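You operate a simulated robot arm through the tools that you are given. There is no shell and no other tool. Be economical: measure what you need, move in short steps, check, and stop when the job is done.

You run a simulated robot arm. Do the job below in one go: nothing can be reset, and whatever is moved stays where it is left.

Task
Put things in order on the laundry worktop. At the end: the white cotton buds stands on top of the white pad roll (marked "PADS"); the beige dusting brush stands where the white sponge stood; the white sponge stands where the teal jar (marked "DAY CREAM") stood; the teal jar from the laundry worktop is on the round green dish; the white hand gel tube stands on top of the green travel pot; whatever was shut is shut again. Leave all else as you found it, and nothing knocked over.

Only the result counts: the job must be done as asked and must still hold three seconds after the hand-in. Knocking over, shifting, dropping, spilling or breaking anything else fails it.

Robot
A 6-joint arm with a two-finger parallel gripper, fixed in place. Base frame: the origin is at the foot of the arm, x ahead of it, y to its left, z up; the work surface is at about z = 92. Units: cm, rad, N and s.
With the tool pointing down near the work surface it reaches from about 22 to 62 cm from the base axis. Its first joint turns from -1.152 to 1.152 rad. Payload 2.7 kg.
The TCP is the grasp point between the finger pads, 2.3 cm short of the fingertips. In the tool frame z runs along the fingers and y along their closing line. The gripper opens to 9.4 cm. The fingers are 3.8 cm wide and 1 cm thick; the gripper's body (5.4 by 9.6 cm) begins 3.9 cm behind the TCP.
Orientation is told as [roll, pitch, yaw] about the base's x, y, z axes, in that order, counted from this pose: with the fingers straight down and closing along the base's y, the tool's x points along the base's -x, its y along +y and its z along -z.

Tools
- The arm moves only by the tool jog_arm. Its argument "rows" is a list of rows, each a list of 7 numbers: the shift along the tool's x, y, z in units of 250 mm (1.0 is 250 mm), then the turn, a rotation vector about the tool's x, y, z in units of 60 degrees (1.0 is 60 degrees), then the closure, from 0 (fully open) to 1 (shut). In form: [[x, y, z, rx, ry, rz, claw], ...]. A call has 1 to 10 rows; each row is the pose to reach, as a shift and turn from the pose commanded when the call began, along the tool's axes at that moment. A call with a number of a shift or a turn outside -1 to 1 is refused whole. Rows are played at 5 a second. More than 5 cm and 0.15 rad between two rows, or a gripper value outside its range, and nothing of the call is played. A pose out of reach is approached as far as the arm can. The call stops where the force on the tool passes 40 N (or 10 N more than at its start, if that is more) or the arm is blocked; 0.2 s more then pass. The fingers move at their own pace (about 4.5 cm/s each) and stop on an object; they squeeze with about 30 N. The grip force told is the motor's: it shows also when the fingers shut on nothing. Time passes only in rows, and 0.2 s behind the last, so rows that repeat a pose let the fingers close. It gives the time, the measured TCP pose, the force on the tool (base axes), the opening and the grip force at its end, in the units of the frame above (readings bear some noise).
- Cameras (640 x 400 px; columns grow to the right, rows downward): "scene" is fixed at [7.52, -43.04, 142.41]; the picture's right is [0.77, -0.63, 0.00], its down [-0.30, -0.36, -0.88] and it looks along [0.56, 0.68, -0.47] (base axes); focal length 314 px, centre (320, 200). "wrist" rides on the gripper at [-3.9, 0, -4.4] in the tool frame; the picture's right is [0.00, -1.00, 0.00], its down [0.97, 0.00, -0.24] and it looks along [0.24, 0.00, 0.97] (tool axes); focal length 218 px, centre (320, 200).
- get_image(camera): a new picture of that camera. The clock stands still meanwhile.
- point_at(camera, pixels): for up to 12 pixels [column, row] of the newest picture of that camera ("zoom" is the newest enlarged one), the place [x, y, z] in the base frame of the surface seen there, good to about 0.3 cm, but the place of the scene camera against the robot may be out by one fixed shift of up to 1.2 cm in any direction. The clock stands still meanwhile.
- zoom(camera, box): a new picture of the part [left, top, right, bottom] of that camera's present view, enlarged. The clock stands still meanwhile.
- close_job(): hands the job in; it is judged then, once.

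Work in short steps. Measure before you move; look again where a grasp or a placing could have gone wrong, and mend it. You have 80 turns and 46 pictures in all, those below and enlarged ones among them. Open the gripper and draw the arm clear of the work before you hand the job in, unless the task says otherwise; then end with one line.

The tools are called after "Call:" by a JSON object that holds its "op" and its "data". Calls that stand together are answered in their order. jog_arm: Moves the arm, as the interface text tells. Its arguments: {"type":"object","properties":{"rows":{"type":"array"}},"required":["rows"]} The other tools are called the same way: get_image (camera) takes a picture; point_at (camera, pixels) gives the place of the surface under pixels of a picture; zoom (camera, box) takes an enlarged picture of a part of a camera's view; close_job () hands the job in.

At the start:

```text
time_s: 0.0
tool_pos: [35.44, -4.81, 124.84]
tcp_rot: [0.0, 0.0, -0.001]
contact_force: [-0.2, -0.7, 0.7]
width: 9.38
grasp_force: 0.2
```

scene: 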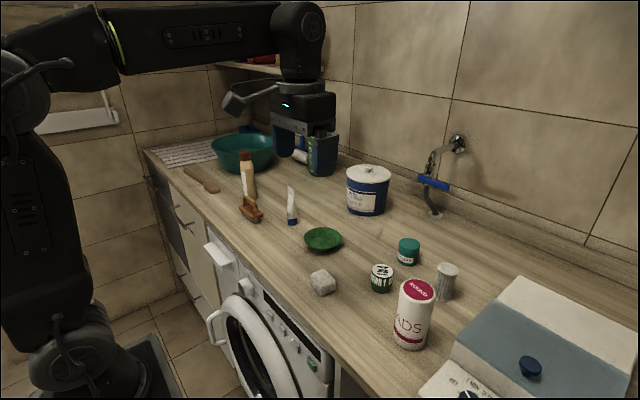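
wrist: 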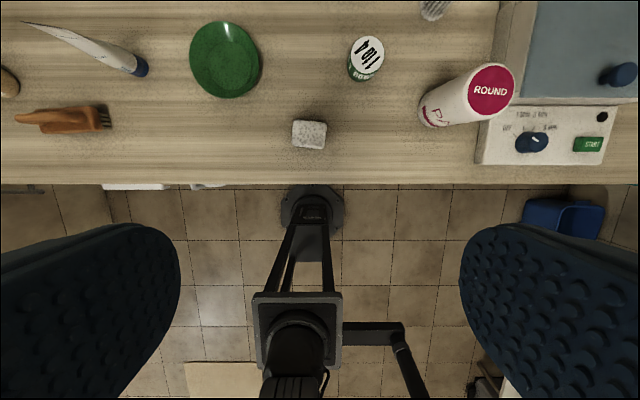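

The scene shows the items around (250-460, 180-350). I zoom in on them to identify them before measuring.

Call:
{"op": "zoom", "data": {"camera": "scene", "box": [280, 200, 480, 360]}}

Call:
{"op": "zoom", "data": {"camera": "scene", "box": [140, 90, 400, 250]}}

```text
2.50 times, centred on (380, 280) of scene
```

zoom: 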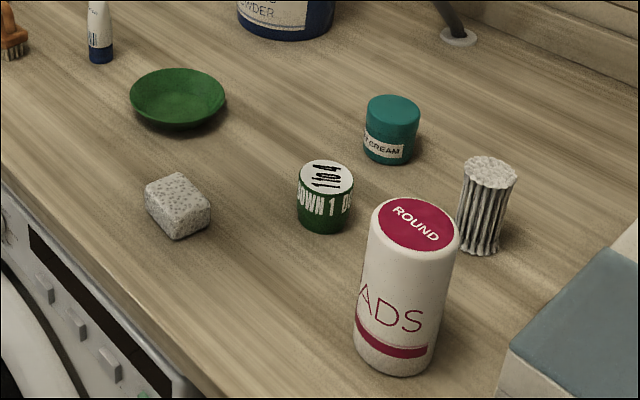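

```text
2.46 times, centred on (270, 170) of scene
```

zoom: 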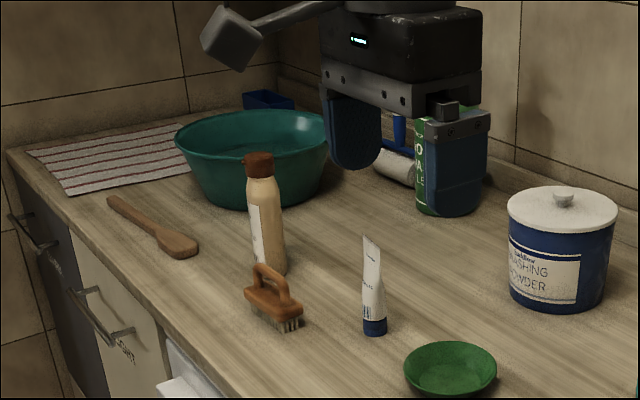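

The jar label ends in "? CREAM", so I need to read the rest. I have not found a beige dusting brush yet, so I enlarge the jar, the right-hand box and the back area.

Call:
{"op": "zoom", "data": {"camera": "scene", "box": [380, 225, 480, 305]}}

Call:
{"op": "zoom", "data": {"camera": "scene", "box": [400, 260, 640, 400]}}

Call:
{"op": "zoom", "data": {"camera": "scene", "box": [200, 40, 360, 190]}}

```text
5.00 times, centred on (430, 265) of scene
```

zoom: 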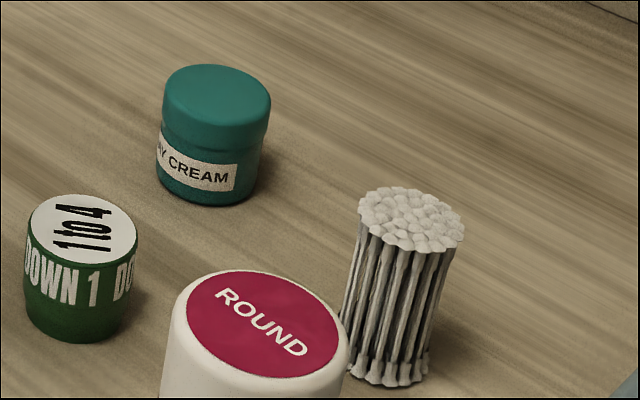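

```text
2.67 times, centred on (520, 330) of scene
```

zoom: 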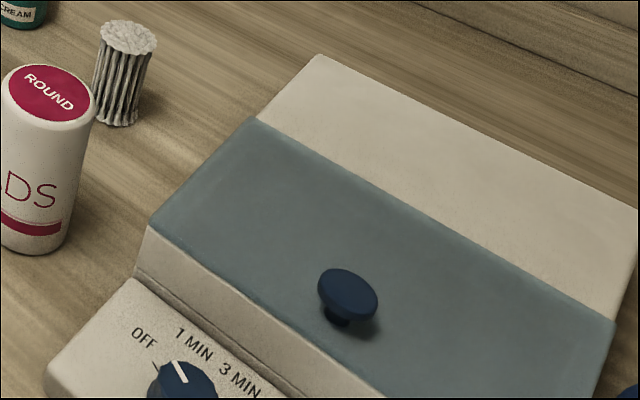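

```text
2.67 times, centred on (280, 115) of scene
```

zoom: 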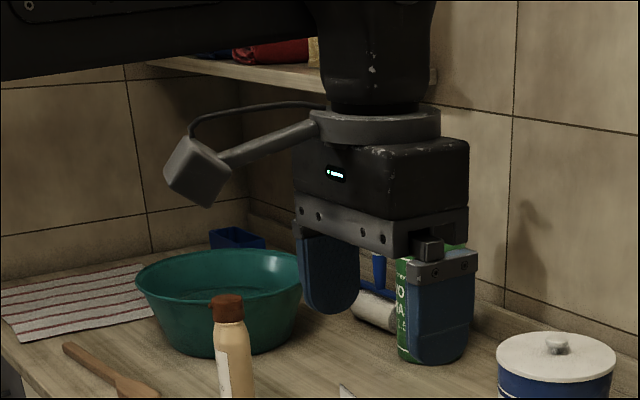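

The jar reads "...Y CREAM", so it is DAY CREAM. I measure the visible items in both cameras, which also gives the scene camera's offset.

Call:
{"op": "point_at", "data": {"camera": "wrist", "pixels": [[309, 130], [366, 53], [490, 91], [223, 60], [60, 120], [140, 68], [40, 30], [616, 75], [530, 142], [590, 145], [300, 160], [8, 83]]}}

Call:
{"op": "point_at", "data": {"camera": "scene", "pixels": [[321, 276], [382, 271], [418, 288], [322, 240], [408, 242], [447, 268], [531, 364], [251, 205], [291, 200], [370, 172], [500, 330], [580, 310]]}}

```text
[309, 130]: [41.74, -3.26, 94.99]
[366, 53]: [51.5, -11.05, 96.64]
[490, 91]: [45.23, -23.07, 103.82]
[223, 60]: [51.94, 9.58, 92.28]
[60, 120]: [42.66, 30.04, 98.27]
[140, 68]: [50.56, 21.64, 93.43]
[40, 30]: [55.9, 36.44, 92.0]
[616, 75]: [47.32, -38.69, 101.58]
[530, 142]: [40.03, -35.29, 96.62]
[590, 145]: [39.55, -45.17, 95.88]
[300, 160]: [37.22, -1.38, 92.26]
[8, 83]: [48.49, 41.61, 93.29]
```

```text
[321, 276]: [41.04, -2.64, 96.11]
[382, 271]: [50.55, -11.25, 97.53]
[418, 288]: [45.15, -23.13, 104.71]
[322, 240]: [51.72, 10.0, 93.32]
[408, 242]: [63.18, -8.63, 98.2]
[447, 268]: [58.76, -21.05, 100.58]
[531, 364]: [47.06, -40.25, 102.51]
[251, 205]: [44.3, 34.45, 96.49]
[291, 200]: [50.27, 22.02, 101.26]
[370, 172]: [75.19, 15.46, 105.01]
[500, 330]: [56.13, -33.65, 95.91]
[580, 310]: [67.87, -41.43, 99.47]
```

Scene minus wrist comes to about (-0.5, 0, +0.9). The beige dusting brush still isn't visible, so I move the wrist camera over the box with the blue lid.

Call:
{"op": "jog_arm", "data": {"rows": [[-0.02, -0.18, 0, 0, 0, 0, 0], [-0.04, -0.36, 0, 0, 0, 0, 0], [-0.06, -0.54, 0, 0, 0, 0, 0], [-0.08, -0.72, 0, 0, 0, 0, 0], [-0.1, -0.9, 0, 0, 0, 0, 0], [-0.1, -1.0, 0, 0, 0, 0, 0]]}}

Call:
{"op": "get_image", "data": {"camera": "wrist"}}

Call:
{"op": "get_image", "data": {"camera": "scene"}}

```text
time_s: 1.4
tool_pos: [38.4, -29.69, 125.06]
tcp_rot: [0.001, -0.002, 0.001]
contact_force: [-0.1, 0.1, -0.4]
width: 9.39
grasp_force: 0.1
```

```text
38 pictures are left
```

wrist: 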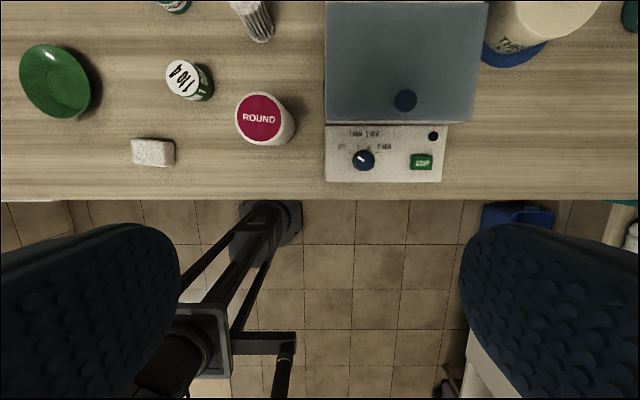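

```text
37 pictures are left
```

scene: 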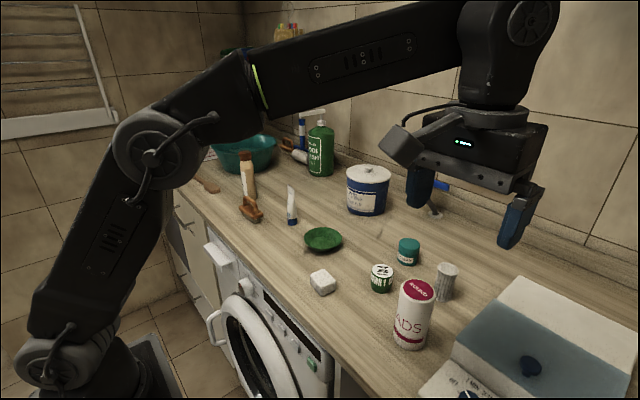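

The region right of the box shows another teal item at (630,15), a white-blue container and more that is out of view. I shift right and tilt the camera outward to see the rest.

Call:
{"op": "jog_arm", "data": {"rows": [[0.03, -0.15, 0, 0, -0.13, 0, 0], [0.06, -0.3, 0, 0, -0.26, 0, 0], [0.09, -0.45, 0, 0, -0.39, 0, 0], [0.12, -0.5, 0, 0, -0.5, 0, 0]]}}

Call:
{"op": "get_image", "data": {"camera": "wrist"}}

```text
time_s: 2.4
tool_pos: [35.18, -42.1, 125.0]
tcp_rot: [-0.002, -0.528, -0.001]
contact_force: [-0.9, -0.1, -0.2]
width: 9.42
grasp_force: 0.1
```

```text
36 pictures are left
```

wrist: 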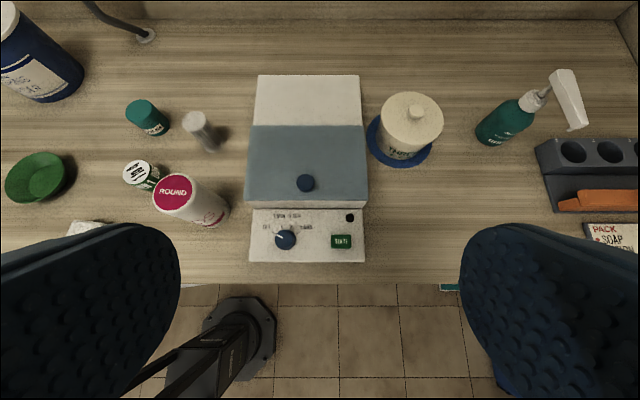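

No brush here either. I enlarge the box and the lidded pot to see how they open.

Call:
{"op": "zoom", "data": {"camera": "wrist", "box": [230, 60, 450, 270]}}

Call:
{"op": "point_at", "data": {"camera": "wrist", "pixels": [[306, 182], [265, 85], [355, 85], [258, 130], [355, 130], [252, 192], [362, 192], [305, 160], [308, 205], [410, 118], [143, 104], [196, 118]]}}

```text
1.90 times, centred on (340, 165) of wrist
```

zoom: 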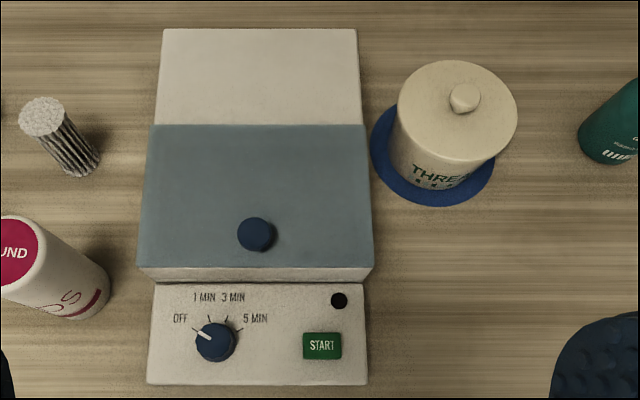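

```text
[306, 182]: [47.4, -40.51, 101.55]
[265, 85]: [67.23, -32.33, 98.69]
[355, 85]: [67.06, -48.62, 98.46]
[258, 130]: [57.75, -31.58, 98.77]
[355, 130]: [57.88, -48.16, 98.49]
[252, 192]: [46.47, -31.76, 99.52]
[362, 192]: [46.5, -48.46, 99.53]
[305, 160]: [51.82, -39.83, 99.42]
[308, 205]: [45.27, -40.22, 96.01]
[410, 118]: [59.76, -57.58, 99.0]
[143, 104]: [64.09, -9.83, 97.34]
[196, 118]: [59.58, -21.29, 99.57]
```

The blue lid spans x 45.5–58, y -32 to -48.5 with its top near z 99.5, and the white part behind it is at z 98.6. The knob sits near the lid's front edge, so it either hinges or slides. I check the lid's depths in the scene view.

Call:
{"op": "zoom", "data": {"camera": "scene", "box": [420, 265, 640, 400]}}

Call:
{"op": "point_at", "data": {"camera": "scene", "pixels": [[500, 330], [480, 340], [520, 340], [560, 345], [497, 319], [560, 352], [590, 370], [520, 300], [490, 362], [455, 352], [466, 362], [530, 364]]}}

Call:
{"op": "point_at", "data": {"camera": "wrist", "pixels": [[280, 140], [330, 140], [280, 165], [335, 165], [270, 188], [340, 188], [268, 198], [340, 198], [270, 204], [340, 204], [270, 215], [306, 175]]}}

```text
2.91 times, centred on (530, 332) of scene
```

zoom: 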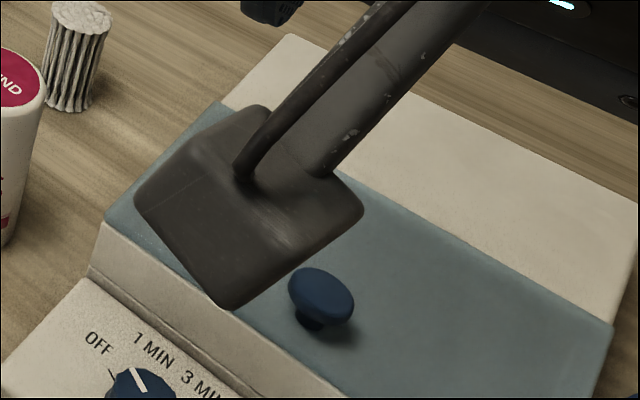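

```text
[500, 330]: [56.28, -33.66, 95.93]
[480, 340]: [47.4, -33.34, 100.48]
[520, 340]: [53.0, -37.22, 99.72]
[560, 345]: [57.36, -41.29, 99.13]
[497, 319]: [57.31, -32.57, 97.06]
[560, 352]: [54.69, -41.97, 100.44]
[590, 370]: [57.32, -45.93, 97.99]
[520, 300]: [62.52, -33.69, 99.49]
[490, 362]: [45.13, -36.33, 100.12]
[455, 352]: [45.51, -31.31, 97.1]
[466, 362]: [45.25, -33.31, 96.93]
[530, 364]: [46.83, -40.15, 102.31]
```

```text
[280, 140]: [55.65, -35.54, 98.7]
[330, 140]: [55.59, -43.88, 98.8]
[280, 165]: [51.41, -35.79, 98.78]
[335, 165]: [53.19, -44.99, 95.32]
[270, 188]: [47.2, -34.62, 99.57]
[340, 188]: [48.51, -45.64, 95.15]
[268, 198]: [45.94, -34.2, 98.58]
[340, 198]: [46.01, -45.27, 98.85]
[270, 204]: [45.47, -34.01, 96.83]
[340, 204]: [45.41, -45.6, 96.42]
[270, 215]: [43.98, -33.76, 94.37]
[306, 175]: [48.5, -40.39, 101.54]
```

Depth passes through the lid in places (z about 95), so it is translucent with a cavity below, and the brush is probably inside. I move to just above the knob with the tool vertical.

Call:
{"op": "jog_arm", "data": {"rows": [[-0.037, 0.017, 0.16, 0, 0.126, 0, 0], [-0.075, 0.034, 0.32, 0, 0.252, 0, 0], [-0.112, 0.051, 0.48, 0, 0.378, 0, 0], [-0.149, 0.068, 0.643, 0, 0.504, 0, 0]]}}

Call:
{"op": "get_image", "data": {"camera": "wrist"}}

```text
time_s: 3.4
tool_pos: [44.41, -39.15, 111.91]
tcp_rot: [-0.003, 0.005, 0.0]
contact_force: [0.3, 0.2, 0.0]
width: 9.39
grasp_force: 0.3
out of reach, approached as far as the arm can: row 3, 4
```

```text
33 pictures are left
```

wrist: 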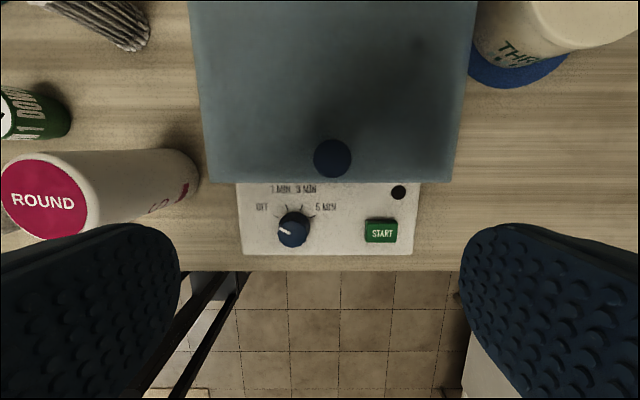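

Going vertical stops short, at a radius of about 59. I measure the knob from here, at (332,158), and will approach with an outward tilt.

Call:
{"op": "point_at", "data": {"camera": "wrist", "pixels": [[332, 158], [332, 145], [332, 172], [316, 158], [348, 158], [332, 100], [260, 60], [420, 60], [260, 150], [420, 150], [415, 50], [330, 20]]}}

Call:
{"op": "zoom", "data": {"camera": "wrist", "box": [180, 0, 480, 200]}}

```text
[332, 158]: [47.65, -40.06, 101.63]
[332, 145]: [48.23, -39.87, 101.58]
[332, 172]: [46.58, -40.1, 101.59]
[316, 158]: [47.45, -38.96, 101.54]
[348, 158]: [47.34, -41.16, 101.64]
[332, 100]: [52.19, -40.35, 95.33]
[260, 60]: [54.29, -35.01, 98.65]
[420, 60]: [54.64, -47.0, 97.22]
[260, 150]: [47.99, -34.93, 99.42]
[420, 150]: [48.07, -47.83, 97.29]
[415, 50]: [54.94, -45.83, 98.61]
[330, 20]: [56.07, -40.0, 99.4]
```

```text
2.00 times, centred on (330, 100) of wrist
```

zoom: 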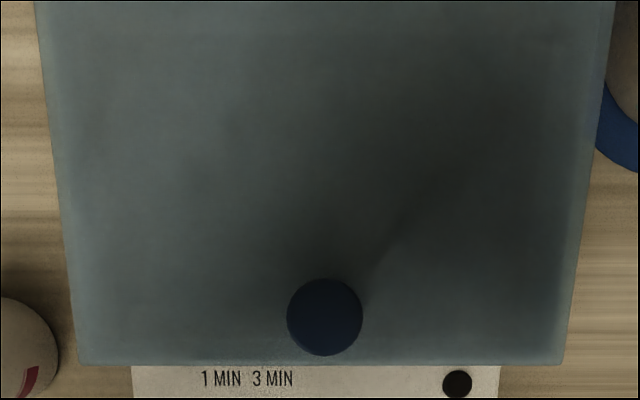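

The knob centre is (47.5, -40.1), radius 1.1, top z 101.6. I tilt outward 0.35 rad and come to a hover at about z 108.

Call:
{"op": "jog_arm", "data": {"rows": [[-0.02, -0.013, 0.05, 0, -0.112, 0, 0], [-0.04, -0.026, 0.1, 0, -0.224, 0, 0], [-0.064, -0.038, 0.156, 0, -0.334, 0, 0]]}}

```text
time_s: 4.2
tool_pos: [45.89, -39.81, 107.98]
tcp_rot: [0.0, -0.349, 0.0]
contact_force: [-0.9, 0.9, 0.0]
width: 9.4
grasp_force: 0.0
```

Now I descend to the knob and close on it.

Call:
{"op": "jog_arm", "data": {"rows": [[0.017, -0.003, 0.104, 0, 0, 0, 0], [0.035, -0.005, 0.2085, 0, 0, 0, 0], [0.035, -0.005, 0.2085, 0, 0, 0, 1], [0.035, -0.005, 0.2085, 0, 0, 0, 1], [0.035, -0.005, 0.2085, 0, 0, 0, 1], [0.035, -0.005, 0.2085, 0, 0, 0, 1], [0.035, -0.005, 0.2085, 0, 0, 0, 1], [0.035, -0.005, 0.2085, 0, 0, 0, 1]]}}

Call:
{"op": "get_image", "data": {"camera": "wrist"}}

```text
time_s: 6.0
tool_pos: [46.83, -39.98, 103.01]
tcp_rot: [-0.002, -0.344, 0.001]
contact_force: [0.1, 7.7, 1.1]
width: 2.52
grasp_force: 45.1
```

```text
31 pictures are left
```

wrist: 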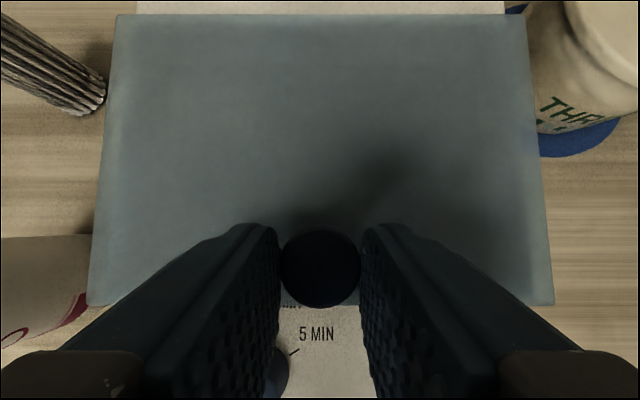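

The knob is gripped at width 2.5. I test a small lift.

Call:
{"op": "jog_arm", "data": {"rows": [[-0.007, 0, -0.019, 0, 0, 0, 1], [-0.014, 0, -0.038, 0, 0, 0, 1]]}}

Call:
{"op": "get_image", "data": {"camera": "wrist"}}

```text
time_s: 6.6
tool_pos: [46.76, -39.96, 103.06]
tcp_rot: [0.013, -0.333, -0.004]
contact_force: [3.2, -2.6, -38.1]
width: 2.56
grasp_force: 45.0
```

```text
30 pictures are left
```

wrist: 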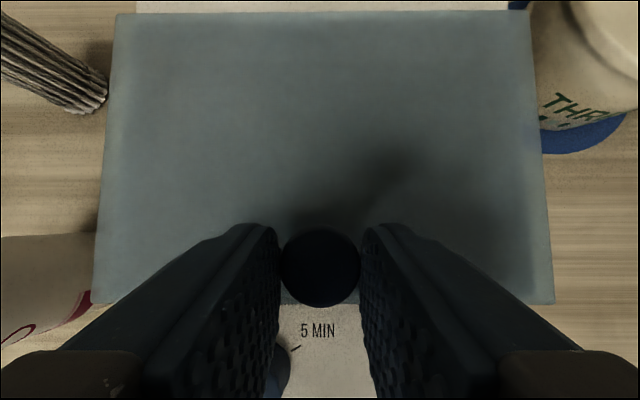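

A lift is resisted with 38 N and no motion, so the lid slides. I relax the lift and try a 1 cm push backward.

Call:
{"op": "jog_arm", "data": {"rows": [[0.006, 0, 0.015, 0, 0, 0, 1], [-0.013, 0, 0.023, 0, 0, 0, 1], [-0.032, 0, 0.03, 0, 0, 0, 1]]}}

```text
time_s: 7.4
tool_pos: [47.92, -40.01, 103.07]
tcp_rot: [0.004, -0.34, 0.0]
contact_force: [-0.4, 2.2, -21.0]
width: 2.54
grasp_force: 45.3
```

The lid slides backward freely. I continue about 9 cm while tilting a little more for reach and relaxing the upward stress.

Call:
{"op": "jog_arm", "data": {"rows": [[-0.06, 0, 0.03, 0, -0.03, 0, 1], [-0.12, 0, 0.052, 0, -0.07, 0, 1], [-0.18, 0, 0.074, 0, -0.11, 0, 1], [-0.24, 0, 0.097, 0, -0.15, 0, 1], [-0.335, 0, 0.133, 0, -0.2, 0, 1]]}}

Call:
{"op": "get_image", "data": {"camera": "wrist"}}

Call:
{"op": "get_image", "data": {"camera": "scene"}}

```text
time_s: 8.6
tool_pos: [56.7, -40.07, 103.1]
tcp_rot: [-0.004, -0.557, 0.001]
contact_force: [-0.6, -6.0, -3.3]
width: 2.55
grasp_force: 45.2
```

```text
29 pictures are left
```

wrist: 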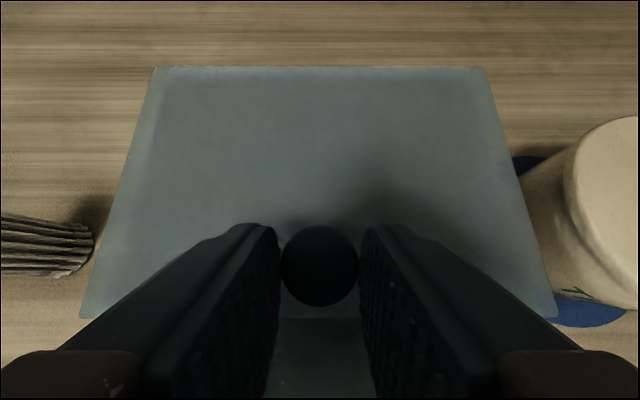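

```text
28 pictures are left
```

scene: 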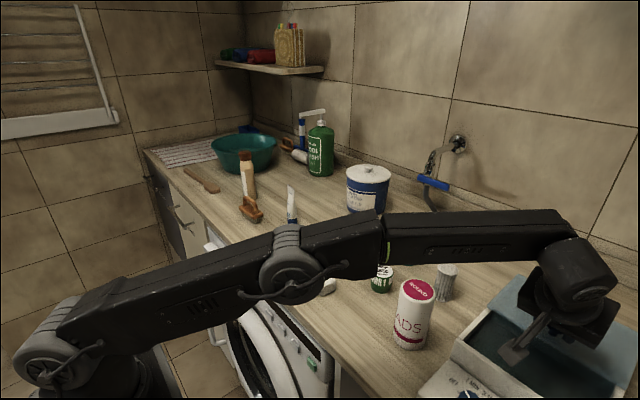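

The lid is back about 10 cm. I release the knob, retreat and look inside.

Call:
{"op": "jog_arm", "data": {"rows": [[0, 0, 0, 0, 0, 0, 0.3], [0, 0, 0, 0, 0, 0, 0.3], [0, 0, 0, 0, 0, 0, 0.3], [0, 0, -0.19, 0, 0, 0, 0.3], [0, 0, -0.38, 0, 0, 0, 0], [0.07, 0, -0.56, 0, 0, 0, 0], [0.14, 0, -0.74, 0, 0.1, 0, 0], [0.21, 0, -0.92, 0, 0.2, 0, 0]]}}

Call:
{"op": "get_image", "data": {"camera": "wrist"}}

```text
time_s: 10.4
tool_pos: [40.19, -39.85, 119.73]
tcp_rot: [-0.001, -0.346, 0.0]
contact_force: [-0.4, -0.4, 0.9]
width: 9.38
grasp_force: 0.1
```

```text
27 pictures are left
```

wrist: 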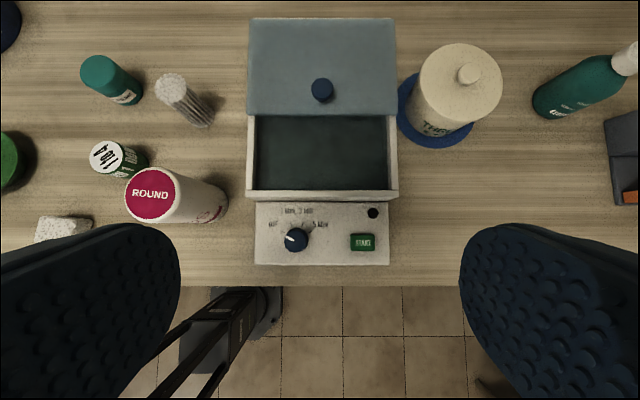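

The inside looks like a dark empty tray. I enlarge it to be sure.

Call:
{"op": "zoom", "data": {"camera": "wrist", "box": [235, 90, 405, 210]}}

Call:
{"op": "point_at", "data": {"camera": "wrist", "pixels": [[280, 130], [350, 130], [280, 170], [350, 170], [320, 150], [322, 90], [268, 120], [375, 120]]}}

```text
3.33 times, centred on (320, 150) of wrist
```

zoom: 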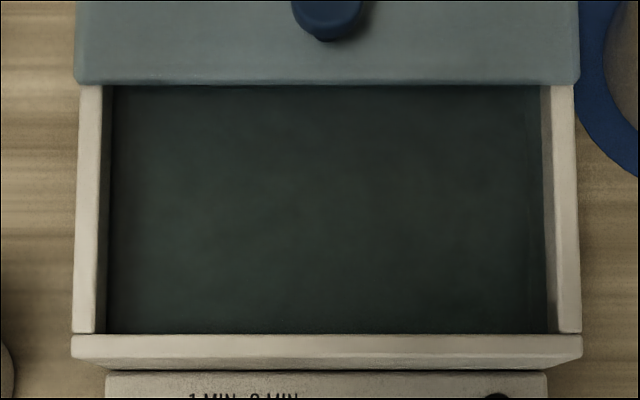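

```text
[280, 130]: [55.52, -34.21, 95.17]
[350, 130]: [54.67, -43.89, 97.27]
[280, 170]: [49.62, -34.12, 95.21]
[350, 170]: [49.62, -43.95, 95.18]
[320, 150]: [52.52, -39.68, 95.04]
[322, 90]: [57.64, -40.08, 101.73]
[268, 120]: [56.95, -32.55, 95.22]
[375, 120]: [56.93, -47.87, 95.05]
```

The box is empty (floor z 95), so the brush is elsewhere and I'll have to shut this box again. I enlarge the left part of the scene for the beige object.

Call:
{"op": "zoom", "data": {"camera": "scene", "box": [200, 100, 340, 230]}}

Call:
{"op": "zoom", "data": {"camera": "wrist", "box": [480, 30, 640, 260]}}

```text
3.08 times, centred on (270, 165) of scene
```

zoom: 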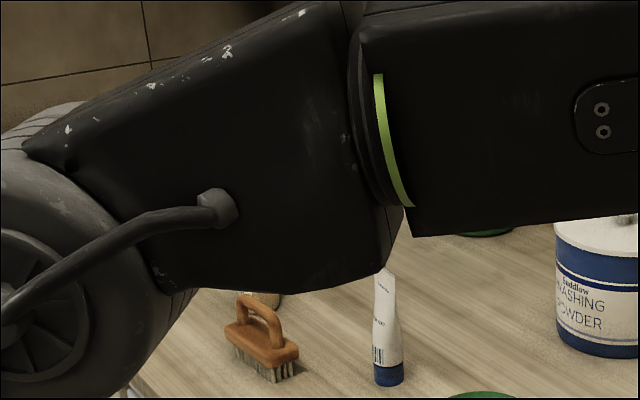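

```text
1.74 times, centred on (560, 145) of wrist
```

zoom: 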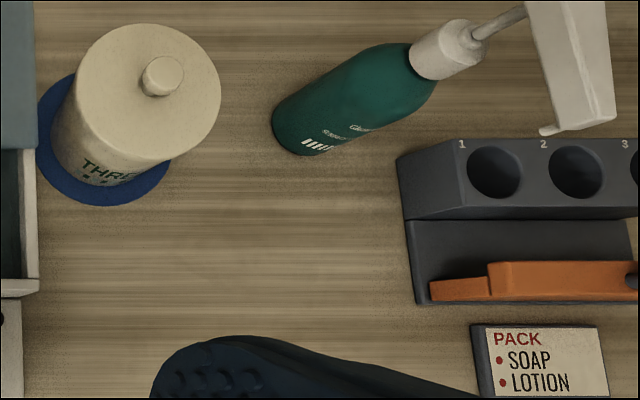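

Everything beyond the box is far out of reach. The box was shut and is empty, so I close it now by regripping the knob where I left it.

Call:
{"op": "jog_arm", "data": {"rows": [[-0.105, -0.003, 0.159, 0, -0.07, 0, 0.3], [-0.21, -0.006, 0.318, 0, -0.14, 0, 0.4], [-0.316, -0.008, 0.477, 0, -0.2, 0, 0.4], [-0.356, -0.008, 0.663, 0, -0.2, 0, 0.4], [-0.394, -0.008, 0.842, 0, -0.2, 0, 0.4], [-0.394, -0.008, 0.842, 0, -0.2, 0, 1], [-0.394, -0.008, 0.842, 0, -0.2, 0, 1], [-0.394, -0.008, 0.842, 0, -0.2, 0, 1], [-0.394, -0.008, 0.842, 0, -0.2, 0, 1]]}}

```text
time_s: 12.4
tool_pos: [56.75, -39.97, 103.03]
tcp_rot: [0.002, -0.555, 0.003]
contact_force: [1.2, 23.2, -0.7]
width: 2.57
grasp_force: 45.1
```

Gripped, with a small sideways stress that I'll ease. Now I slide the lid forward by the same 10 cm.

Call:
{"op": "jog_arm", "data": {"rows": [[0, 0.005, 0, 0, 0, 0, 1], [0.068, 0.008, -0.042, 0, 0.04, 0, 1], [0.137, 0.008, -0.085, 0, 0.08, 0, 1], [0.205, 0.008, -0.127, 0, 0.12, 0, 1], [0.274, 0.008, -0.17, 0, 0.16, 0, 1], [0.342, 0.008, -0.212, 0, 0.2, 0, 1], [0.346, 0.008, -0.214, 0, 0.2, 0, 1]]}}

Call:
{"op": "get_image", "data": {"camera": "wrist"}}

```text
time_s: 14.0
tool_pos: [46.54, -39.81, 103.32]
tcp_rot: [-0.002, -0.35, -0.001]
contact_force: [13.6, 9.2, 3.7]
width: 2.54
grasp_force: 44.9
```

```text
23 pictures are left
```

wrist: 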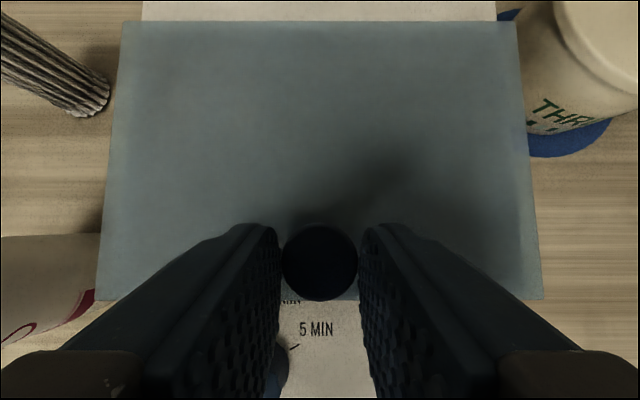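

The lid is against its front stop (13 N), so it is shut. I release, back off and swing to the left area, where the brush must be.

Call:
{"op": "jog_arm", "data": {"rows": [[0, 0, 0, 0, 0, 0, 0.3], [0, 0, 0, 0, 0, 0, 0.3], [0, 0, 0, 0, 0, 0, 0.3], [0, 0, -0.19, 0, 0, 0, 0.3], [0, 0, -0.38, 0, 0, 0, 0], [0, 0, -0.57, 0, 0, 0, 0], [0, 0, -0.76, 0, 0, 0, 0], [0, 0.19, -0.8, 0, 0, 0, 0], [0, 0.38, -0.82, 0, 0, 0, 0], [0, 0.57, -0.84, 0, 0, 0, 0]]}}

Call:
{"op": "jog_arm", "data": {"rows": [[0, 0.19, 0, 0, 0, 0, 0], [0, 0.38, 0, 0, 0, 0, 0], [0, 0.57, 0, 0, 0, 0, 0], [0, 0.76, 0, 0, 0, 0, 0], [0, 0.95, 0, 0, 0, 0, 0]]}}

Call:
{"op": "jog_arm", "data": {"rows": [[0, 0.19, 0, 0, 0, 0, 0], [0, 0.38, 0, 0, 0, 0, 0], [0, 0.57, 0, 0, 0, 0, 0], [0, 0.76, 0, 0, 0, 0, 0], [0, 0.95, 0, 0, 0, 0, 0]]}}

Call:
{"op": "get_image", "data": {"camera": "wrist"}}

```text
time_s: 16.2
tool_pos: [39.27, -25.75, 123.09]
tcp_rot: [0.0, -0.344, -0.002]
contact_force: [-0.4, 0.3, 0.8]
width: 9.39
grasp_force: 0.0
```

```text
time_s: 17.4
tool_pos: [39.81, -1.79, 123.08]
tcp_rot: [0.0, -0.349, -0.002]
contact_force: [-0.1, -0.3, -0.3]
width: 9.4
grasp_force: 0.0
```

```text
time_s: 18.6
tool_pos: [39.45, 22.07, 122.84]
tcp_rot: [0.0, -0.346, -0.002]
contact_force: [0.5, 1.1, -0.7]
width: 9.43
grasp_force: 0.1
```

```text
22 pictures are left
```

wrist: 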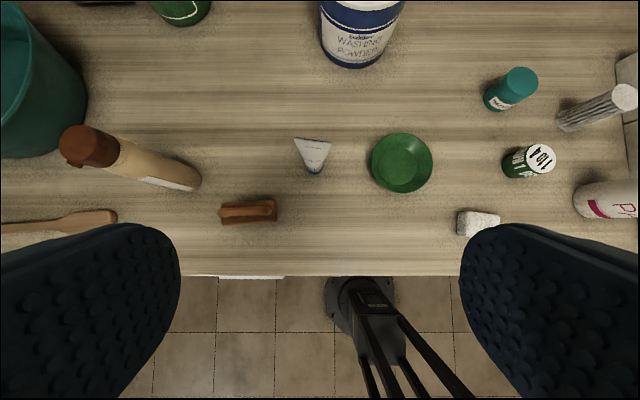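

Candidates here are the brown brush at (250,210) and the tall beige object at (130,160). I enlarge them to decide.

Call:
{"op": "zoom", "data": {"camera": "wrist", "box": [40, 100, 290, 240]}}

Call:
{"op": "zoom", "data": {"camera": "scene", "box": [210, 20, 350, 240]}}

```text
2.56 times, centred on (165, 170) of wrist
```

zoom: 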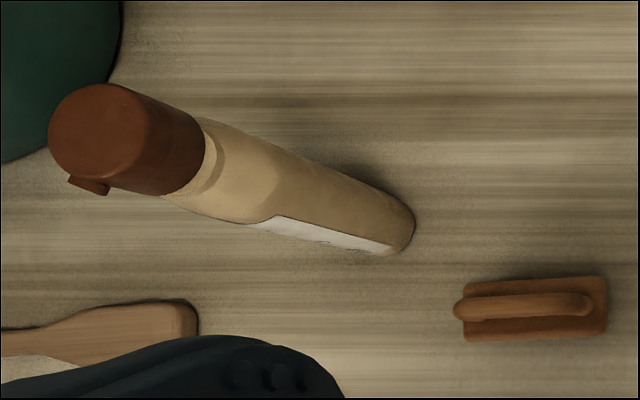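

```text
1.82 times, centred on (280, 130) of scene
```

zoom: 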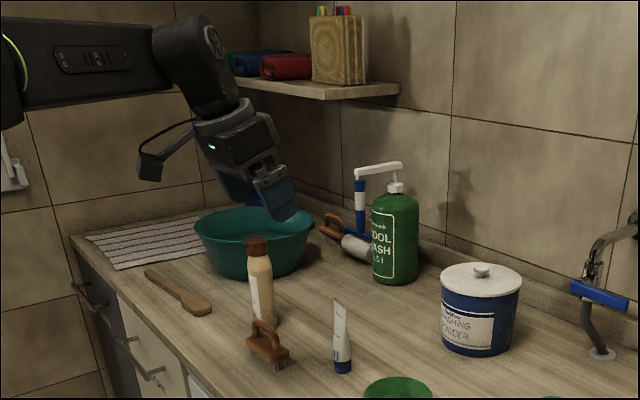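

The tall object is a bottle with a flip cap. Behind it there's a second brush by the lint roller (335,225 in the zoom). I look into the basin and the back-left area with the wrist camera.

Call:
{"op": "jog_arm", "data": {"rows": [[0.03, 0.15, -0.05, 0, -0.12, 0, 0], [0.06, 0.3, -0.1, 0, -0.24, 0, 0], [0.06, 0.45, -0.15, 0, -0.3, 0, 0]]}}

Call:
{"op": "get_image", "data": {"camera": "wrist"}}

```text
time_s: 19.4
tool_pos: [36.82, 32.95, 126.27]
tcp_rot: [-0.001, -0.663, 0.001]
contact_force: [0.0, 0.4, -0.9]
width: 9.41
grasp_force: 0.0
```

```text
19 pictures are left
```

wrist: 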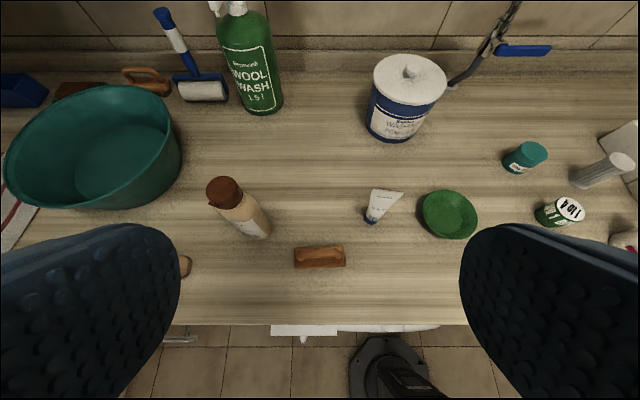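

The basin is empty. I enlarge the back brush at (140,80) and the front one at (320,257) together to compare them.

Call:
{"op": "zoom", "data": {"camera": "wrist", "box": [0, 50, 240, 130]}}

Call:
{"op": "zoom", "data": {"camera": "scene", "box": [225, 185, 305, 235]}}

Call:
{"op": "point_at", "data": {"camera": "wrist", "pixels": [[320, 257], [145, 78], [75, 90], [70, 170], [380, 205], [371, 220], [447, 213], [448, 220]]}}

```text
2.67 times, centred on (120, 90) of wrist
```

zoom: 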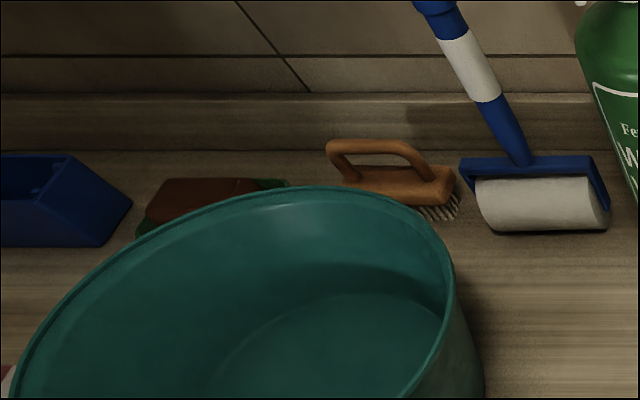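

```text
8.00 times, centred on (265, 210) of scene
```

zoom: 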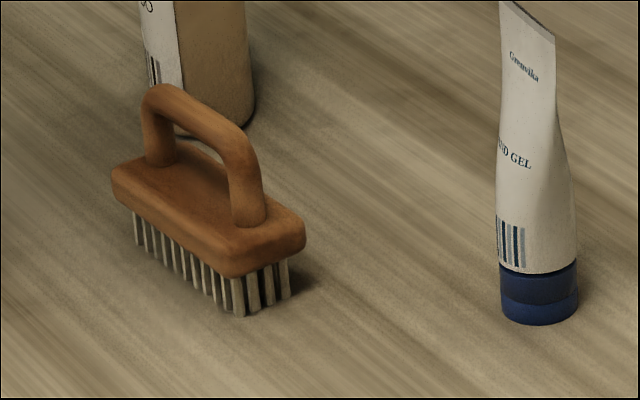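

```text
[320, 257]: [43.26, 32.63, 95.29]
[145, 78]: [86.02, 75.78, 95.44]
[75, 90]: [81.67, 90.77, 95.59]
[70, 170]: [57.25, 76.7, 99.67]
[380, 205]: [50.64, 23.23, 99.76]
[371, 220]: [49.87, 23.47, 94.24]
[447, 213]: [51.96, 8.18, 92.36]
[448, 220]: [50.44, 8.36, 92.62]
```

The front one is a scrubbing-type brush in orange-brown, identical to the back one. Before settling on it I check the drawer fronts at (150-340,170-390) for another place that could hold a beige one.

Call:
{"op": "zoom", "data": {"camera": "scene", "box": [140, 170, 340, 390]}}

```text
1.82 times, centred on (240, 280) of scene
```

zoom: 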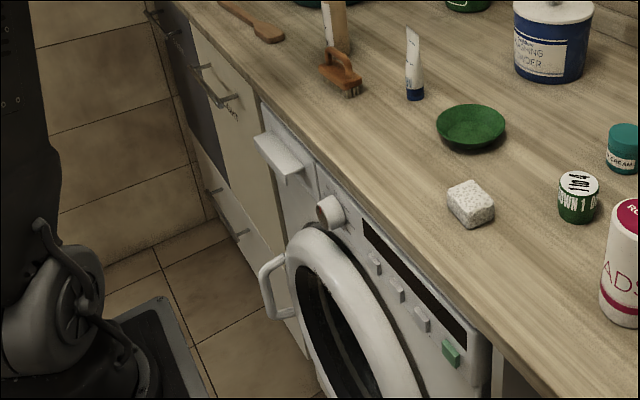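

A detergent drawer with a lip handle sits at (280,155) in the zoom. It is a closed place within reach, so I measure it and the sorter handles.

Call:
{"op": "point_at", "data": {"camera": "zoom", "pixels": [[262, 142], [280, 155], [305, 170], [290, 175], [265, 115], [300, 140], [318, 165], [215, 90], [228, 115], [190, 50], [262, 105], [330, 185]]}}

Call:
{"op": "point_at", "data": {"camera": "wrist", "pixels": [[285, 330], [305, 328], [325, 330], [304, 341], [180, 338], [390, 327], [230, 318]]}}

```text
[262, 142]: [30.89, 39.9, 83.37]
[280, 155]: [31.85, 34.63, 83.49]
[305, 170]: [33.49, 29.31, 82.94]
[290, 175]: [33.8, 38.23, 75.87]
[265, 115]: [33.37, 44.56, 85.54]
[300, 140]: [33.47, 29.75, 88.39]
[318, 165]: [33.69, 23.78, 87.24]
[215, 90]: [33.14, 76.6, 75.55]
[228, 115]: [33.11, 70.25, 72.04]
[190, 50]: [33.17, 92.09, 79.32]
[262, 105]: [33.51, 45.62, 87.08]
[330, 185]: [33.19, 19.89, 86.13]
```

```text
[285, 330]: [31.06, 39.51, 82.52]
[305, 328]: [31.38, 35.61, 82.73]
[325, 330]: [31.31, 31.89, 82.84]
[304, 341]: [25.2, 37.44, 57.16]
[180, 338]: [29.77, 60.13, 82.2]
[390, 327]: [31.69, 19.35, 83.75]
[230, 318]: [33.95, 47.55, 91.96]
```

The drawer lip spans y 30–40, x 30.5–33.5, z about 83. I enlarge it to see whether it's a real pull-out drawer.

Call:
{"op": "zoom", "data": {"camera": "scene", "box": [195, 220, 275, 280]}}

```text
6.67 times, centred on (235, 250) of scene
```

zoom: 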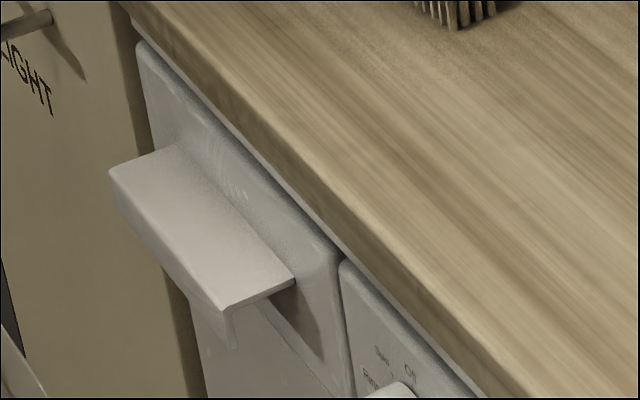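

The drawer pull looks like plain washer fittings, and it is awkward to reach. The "spoon" at wrist (60,222) has a broad pale head I haven't seen well, though, so it could be the dusting brush. I move over it.

Call:
{"op": "jog_arm", "data": {"rows": [[0.0, 0.12, 0.04, 0, 0.14, 0, 0], [0.0, 0.24, 0.08, 0, 0.28, 0, 0], [0.0, 0.36, 0.12, 0, 0.42, 0, 0], [0, 0.48, 0.16, 0, 0.5, 0, 0]]}}

Call:
{"op": "get_image", "data": {"camera": "wrist"}}

```text
time_s: 20.4
tool_pos: [36.94, 41.71, 120.71]
tcp_rot: [-0.002, -0.134, 0.0]
contact_force: [0.1, -0.4, -0.7]
width: 9.38
grasp_force: 0.0
out of reach, approached as far as the arm can: row 3, 4
```

```text
14 pictures are left
```

wrist: 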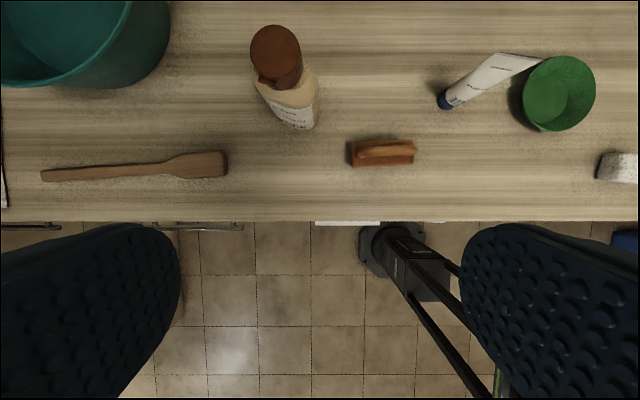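

It's a wooden spatula, so the loop-handled brush with beige bristles is the only reachable brush and I take that one. I measure brush, gel tube and dish from this view.

Call:
{"op": "point_at", "data": {"camera": "wrist", "pixels": [[350, 152], [414, 152], [383, 151], [360, 154], [408, 148], [352, 165], [412, 163], [446, 101], [520, 60], [525, 90], [594, 90], [558, 130]]}}

Call:
{"op": "point_at", "data": {"camera": "scene", "pixels": [[292, 188], [288, 222], [297, 222], [305, 240], [342, 238], [322, 252], [322, 228], [399, 239], [419, 242], [408, 252], [312, 283], [333, 282]]}}

```text
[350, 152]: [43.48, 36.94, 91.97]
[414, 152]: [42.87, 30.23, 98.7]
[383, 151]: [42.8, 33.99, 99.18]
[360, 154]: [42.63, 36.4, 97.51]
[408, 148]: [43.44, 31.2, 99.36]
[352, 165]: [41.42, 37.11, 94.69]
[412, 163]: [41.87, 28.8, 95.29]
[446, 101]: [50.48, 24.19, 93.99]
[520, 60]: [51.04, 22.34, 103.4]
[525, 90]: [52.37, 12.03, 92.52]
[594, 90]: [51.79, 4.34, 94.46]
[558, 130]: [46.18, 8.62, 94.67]
```

```text
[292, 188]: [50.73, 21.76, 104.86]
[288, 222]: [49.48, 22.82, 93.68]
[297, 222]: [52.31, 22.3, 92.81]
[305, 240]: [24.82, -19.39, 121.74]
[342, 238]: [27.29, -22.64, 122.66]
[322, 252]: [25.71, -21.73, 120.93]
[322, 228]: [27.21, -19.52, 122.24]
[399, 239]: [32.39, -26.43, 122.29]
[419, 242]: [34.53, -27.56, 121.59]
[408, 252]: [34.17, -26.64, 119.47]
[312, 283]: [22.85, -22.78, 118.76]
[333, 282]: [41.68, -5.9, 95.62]
```

I head back to the middle at about (40, -5, 120), tilted 0.35, for one accurate survey of dish, jar, pot, sponge, buds and roll.

Call:
{"op": "jog_arm", "data": {"rows": [[-0.02, -0.18, 0, 0, -0.06, 0, 0], [-0.04, -0.36, 0, 0, -0.12, 0, 0], [-0.06, -0.54, 0, 0, -0.18, 0, 0], [-0.08, -0.72, 0, 0, -0.2, 0, 0], [-0.1, -0.9, 0, 0, -0.2, 0, 0]]}}

Call:
{"op": "jog_arm", "data": {"rows": [[0, -0.19, 0, 0, 0, 0, 0], [0, -0.38, 0, 0, 0, 0, 0], [0, -0.57, 0, 0, 0, 0, 0], [0, -0.76, 0, 0, 0, 0, 0], [0, -0.92, 0, 0, 0, 0, 0]]}}

Call:
{"op": "get_image", "data": {"camera": "wrist"}}

```text
time_s: 21.6
tool_pos: [39.1, 19.26, 120.88]
tcp_rot: [-0.002, -0.347, 0.002]
contact_force: [-0.3, 1.3, 0.6]
width: 9.4
grasp_force: 0.2
```

```text
time_s: 22.8
tool_pos: [39.33, -3.86, 120.95]
tcp_rot: [0.001, -0.348, 0.001]
contact_force: [-0.3, 0.4, 0.0]
width: 9.39
grasp_force: 0.1
```

```text
13 pictures are left
```

wrist: 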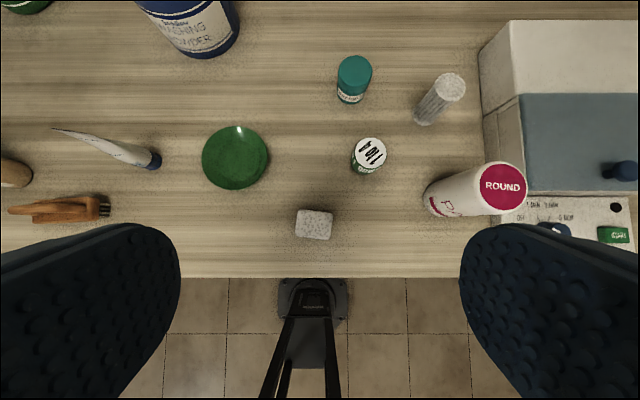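

From here I measure the edges and tops of each item.

Call:
{"op": "point_at", "data": {"camera": "wrist", "pixels": [[355, 72], [340, 75], [370, 75], [352, 58], [370, 152], [358, 148], [384, 152], [448, 88], [503, 186], [503, 164], [300, 212], [330, 215]]}}

Call:
{"op": "point_at", "data": {"camera": "wrist", "pixels": [[203, 158], [268, 158], [236, 128], [236, 188], [236, 158], [315, 225], [298, 235], [329, 237], [347, 100], [485, 186], [522, 190], [440, 78]]}}

```text
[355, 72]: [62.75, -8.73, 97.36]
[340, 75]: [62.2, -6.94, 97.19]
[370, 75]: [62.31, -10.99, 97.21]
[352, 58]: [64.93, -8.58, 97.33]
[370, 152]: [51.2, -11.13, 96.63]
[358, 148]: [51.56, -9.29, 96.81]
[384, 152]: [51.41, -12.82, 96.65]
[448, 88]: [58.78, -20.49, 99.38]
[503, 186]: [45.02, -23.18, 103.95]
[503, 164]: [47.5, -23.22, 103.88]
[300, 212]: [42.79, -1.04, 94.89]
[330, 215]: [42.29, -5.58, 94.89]
```

```text
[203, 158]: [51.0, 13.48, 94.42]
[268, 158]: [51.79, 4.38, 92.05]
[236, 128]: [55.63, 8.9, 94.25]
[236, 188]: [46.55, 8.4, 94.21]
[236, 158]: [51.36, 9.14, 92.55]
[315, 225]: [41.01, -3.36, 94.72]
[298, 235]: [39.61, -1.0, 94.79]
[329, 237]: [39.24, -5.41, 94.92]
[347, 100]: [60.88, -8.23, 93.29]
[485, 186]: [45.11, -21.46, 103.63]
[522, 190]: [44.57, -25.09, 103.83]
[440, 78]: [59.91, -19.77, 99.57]
```

Jar centre is about (62.9, -8.9), top z 97.3. Dish centre is (51.1, 8.9), floor 92.5, rim 94.4. I move to a hover along the tilted axis, 10 cm short of the jar.

Call:
{"op": "jog_arm", "data": {"rows": [[-0.091, -0.034, 0.141, 0, 0, 0, 0], [-0.183, -0.067, 0.283, 0, 0, 0, 0], [-0.274, -0.101, 0.424, 0, 0, 0, 0], [-0.366, -0.135, 0.565, 0, 0, 0, 0], [-0.457, -0.168, 0.707, 0, 0, 0, 0], [-0.549, -0.202, 0.848, 0, 0, 0, 0]]}}

Call:
{"op": "get_image", "data": {"camera": "wrist"}}

```text
time_s: 24.2
tool_pos: [59.59, -8.86, 105.35]
tcp_rot: [0.0, -0.347, 0.0]
contact_force: [-0.4, 0.3, 0.2]
width: 9.4
grasp_force: 0.0
```

```text
12 pictures are left
```

wrist: 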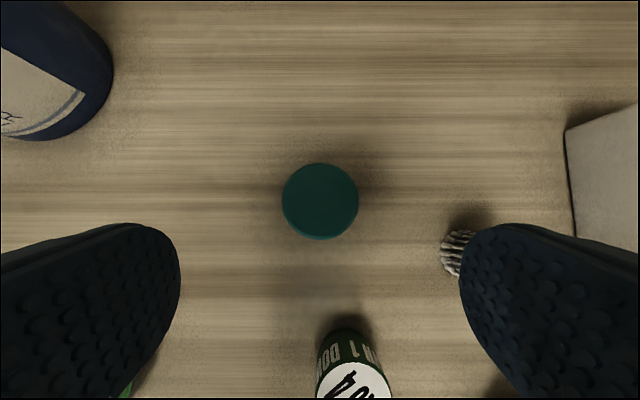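

The jar is centred between the fingers at (320,200). I confirm its top and edges.

Call:
{"op": "point_at", "data": {"camera": "wrist", "pixels": [[320, 200], [284, 200], [356, 200], [320, 167], [320, 232], [455, 240]]}}

```text
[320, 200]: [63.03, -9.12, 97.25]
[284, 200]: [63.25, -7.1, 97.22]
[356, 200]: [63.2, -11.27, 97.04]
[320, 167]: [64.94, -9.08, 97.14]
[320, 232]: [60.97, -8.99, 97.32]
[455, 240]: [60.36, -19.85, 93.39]
```

Descend along the tool axis and close on the jar.

Call:
{"op": "jog_arm", "data": {"rows": [[-0.002, -0.004, 0.19, 0, 0, 0, 0], [-0.004, -0.008, 0.385, 0, 0, 0, 0], [-0.004, -0.008, 0.385, 0, 0, 0, 0.8], [-0.004, -0.008, 0.385, 0, 0, 0, 1], [-0.004, -0.008, 0.385, 0, 0, 0, 1], [-0.004, -0.008, 0.385, 0, 0, 0, 1], [-0.004, -0.008, 0.385, 0, 0, 0, 1]]}}

```text
time_s: 25.8
tool_pos: [62.6, -9.3, 96.29]
tcp_rot: [-0.001, -0.346, -0.001]
contact_force: [0.1, 0.2, -0.1]
width: 4.84
grasp_force: 30.6
```

The jar is held. I lift it and carry it over the dish.

Call:
{"op": "jog_arm", "data": {"rows": [[-0.041, 0, -0.113, 0, 0, 0, 1], [-0.082, 0, -0.226, 0, 0, 0, 1], [0.003, 0.146, -0.271, 0, 0, 0, 1], [0.088, 0.291, -0.316, 0, 0, 0, 1], [0.172, 0.437, -0.362, 0, 0, 0, 1], [0.257, 0.582, -0.407, 0, 0, 0, 1], [0.342, 0.728, -0.452, 0, 0, 0, 1]]}}

Call:
{"op": "get_image", "data": {"camera": "wrist"}}

```text
time_s: 27.4
tool_pos: [50.75, 9.15, 104.22]
tcp_rot: [-0.003, -0.346, 0.0]
contact_force: [-0.6, 0.4, -1.9]
width: 4.87
grasp_force: 30.0
```

```text
11 pictures are left
```

wrist: 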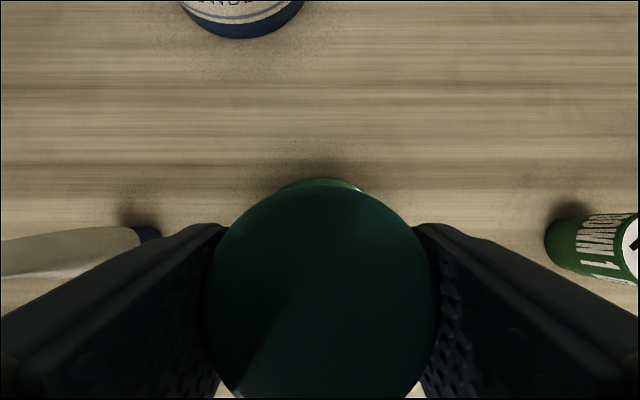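

The dish rim shows just behind the jar at (320,182), which matches the plan. I lower it to the dish floor and open only partway.

Call:
{"op": "jog_arm", "data": {"rows": [[0.05, -0.004, 0.135, 0, 0, 0, 1], [0.09, -0.008, 0.248, 0, 0, 0, 1], [0.096, -0.008, 0.265, 0, 0, 0, 1], [0.099, -0.008, 0.274, 0, 0, 0, 1]]}}

```text
time_s: 28.4
tool_pos: [50.94, 8.9, 96.95]
tcp_rot: [0.0, -0.346, -0.001]
contact_force: [0.0, 0.1, -1.6]
width: 4.86
grasp_force: 30.2
```

No contact yet. I lower a little more in small steps.

Call:
{"op": "jog_arm", "data": {"rows": [[0.0014, 0, 0.0038, 0, 0, 0, 1], [0.0028, 0, 0.0075, 0, 0, 0, 1], [0.004, 0, 0.011, 0, 0, 0, 1]]}}

```text
time_s: 29.2
tool_pos: [50.78, 8.96, 96.75]
tcp_rot: [0.0, -0.347, 0.001]
contact_force: [-1.4, -1.5, 2.8]
width: 4.88
grasp_force: 29.9
```

Contact is made (+2.8 N). I open partway and retreat along the tool axis.

Call:
{"op": "jog_arm", "data": {"rows": [[0, 0, 0, 0, 0, 0, 0.38], [0, 0, 0, 0, 0, 0, 0.38], [0, 0, -0.1, 0, 0, 0, 0.38], [0, 0, -0.25, 0, 0, 0, 0.38], [0, 0, -0.42, 0, 0, 0, 0.1], [0, 0, -0.6, 0, 0, 0, 0]]}}

Call:
{"op": "get_image", "data": {"camera": "wrist"}}

```text
time_s: 30.6
tool_pos: [45.81, 8.94, 110.92]
tcp_rot: [-0.001, -0.346, 0.0]
contact_force: [-0.2, -0.4, -1.0]
width: 9.41
grasp_force: 0.1
```

```text
10 pictures are left
```

wrist: 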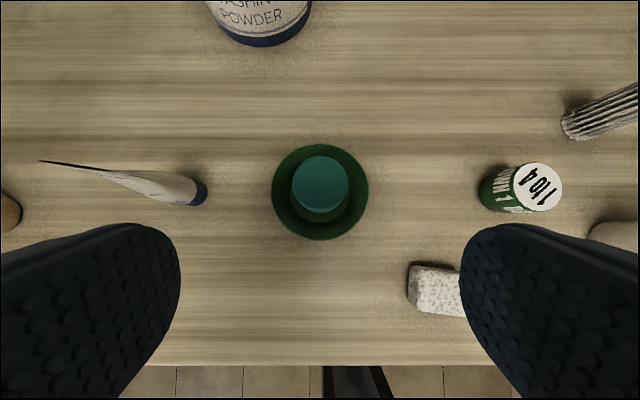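

The jar stands upright in the dish. Next is the sponge, centre (41.0, -3.3), top 94.85: I hover, descend and grip across y.

Call:
{"op": "jog_arm", "data": {"rows": [[0.077, -0.123, 0.056, 0, 0, 0, 0], [0.154, -0.245, 0.113, 0, 0, 0, 0], [0.23, -0.368, 0.169, 0, 0, 0, 0], [0.307, -0.49, 0.225, 0, 0, 0, 0], [0.36, -0.49, 0.371, 0, 0, 0, 0], [0.413, -0.49, 0.516, 0, 0, 0, 0], [0.413, -0.49, 0.516, 0, 0, 0, 1], [0.413, -0.49, 0.516, 0, 0, 0, 1], [0.413, -0.49, 0.516, 0, 0, 0, 1], [0.413, -0.49, 0.516, 0, 0, 0, 1]]}}

```text
time_s: 32.8
tool_pos: [40.38, -3.45, 95.34]
tcp_rot: [0.001, -0.344, -0.001]
contact_force: [-0.6, -0.1, -0.4]
width: 5.16
grasp_force: 29.8
```

The sponge is held. I lift it 8 cm and carry it to the jar's former spot, passing over the pot.

Call:
{"op": "jog_arm", "data": {"rows": [[-0.055, 0, -0.151, 0, 0, 0, 1], [-0.109, 0, -0.301, 0, 0, 0, 1], [-0.274, -0.045, -0.241, 0, 0, 0, 1], [-0.44, -0.09, -0.181, 0, 0, 0, 1], [-0.605, -0.136, -0.121, 0, 0, 0, 1], [-0.771, -0.181, -0.061, 0, 0, 0, 1], [-0.936, -0.226, -0.001, 0, 0, 0, 1]]}}

```text
time_s: 34.4
tool_pos: [62.59, -9.06, 102.67]
tcp_rot: [0.001, -0.345, 0.001]
contact_force: [0.4, -0.2, 0.3]
width: 5.11
grasp_force: 30.1
```

Lower it to just above the surface, then in small steps until contact.

Call:
{"op": "jog_arm", "data": {"rows": [[0.05, 0, 0.131, 0, 0, 0, 1], [0.101, 0, 0.261, 0, 0, 0, 1], [0.1037, 0, 0.2685, 0, 0, 0, 1], [0.1064, 0, 0.276, 0, 0, 0, 1]]}}

```text
time_s: 35.4
tool_pos: [62.34, -8.88, 95.58]
tcp_rot: [0.0, -0.347, 0.0]
contact_force: [0.0, 0.7, -0.3]
width: 5.08
grasp_force: 30.0
```

Call:
{"op": "jog_arm", "data": {"rows": [[0.0014, -0.004, 0.0038, 0, 0, 0, 1], [0.0028, -0.006, 0.0075, 0, 0, 0, 1], [0.004, -0.006, 0.011, 0, 0, 0, 1]]}}

```text
time_s: 36.2
tool_pos: [62.27, -8.93, 95.38]
tcp_rot: [0.0, -0.345, 0.0]
contact_force: [-1.4, 0.0, -0.1]
width: 5.08
grasp_force: 30.1
```

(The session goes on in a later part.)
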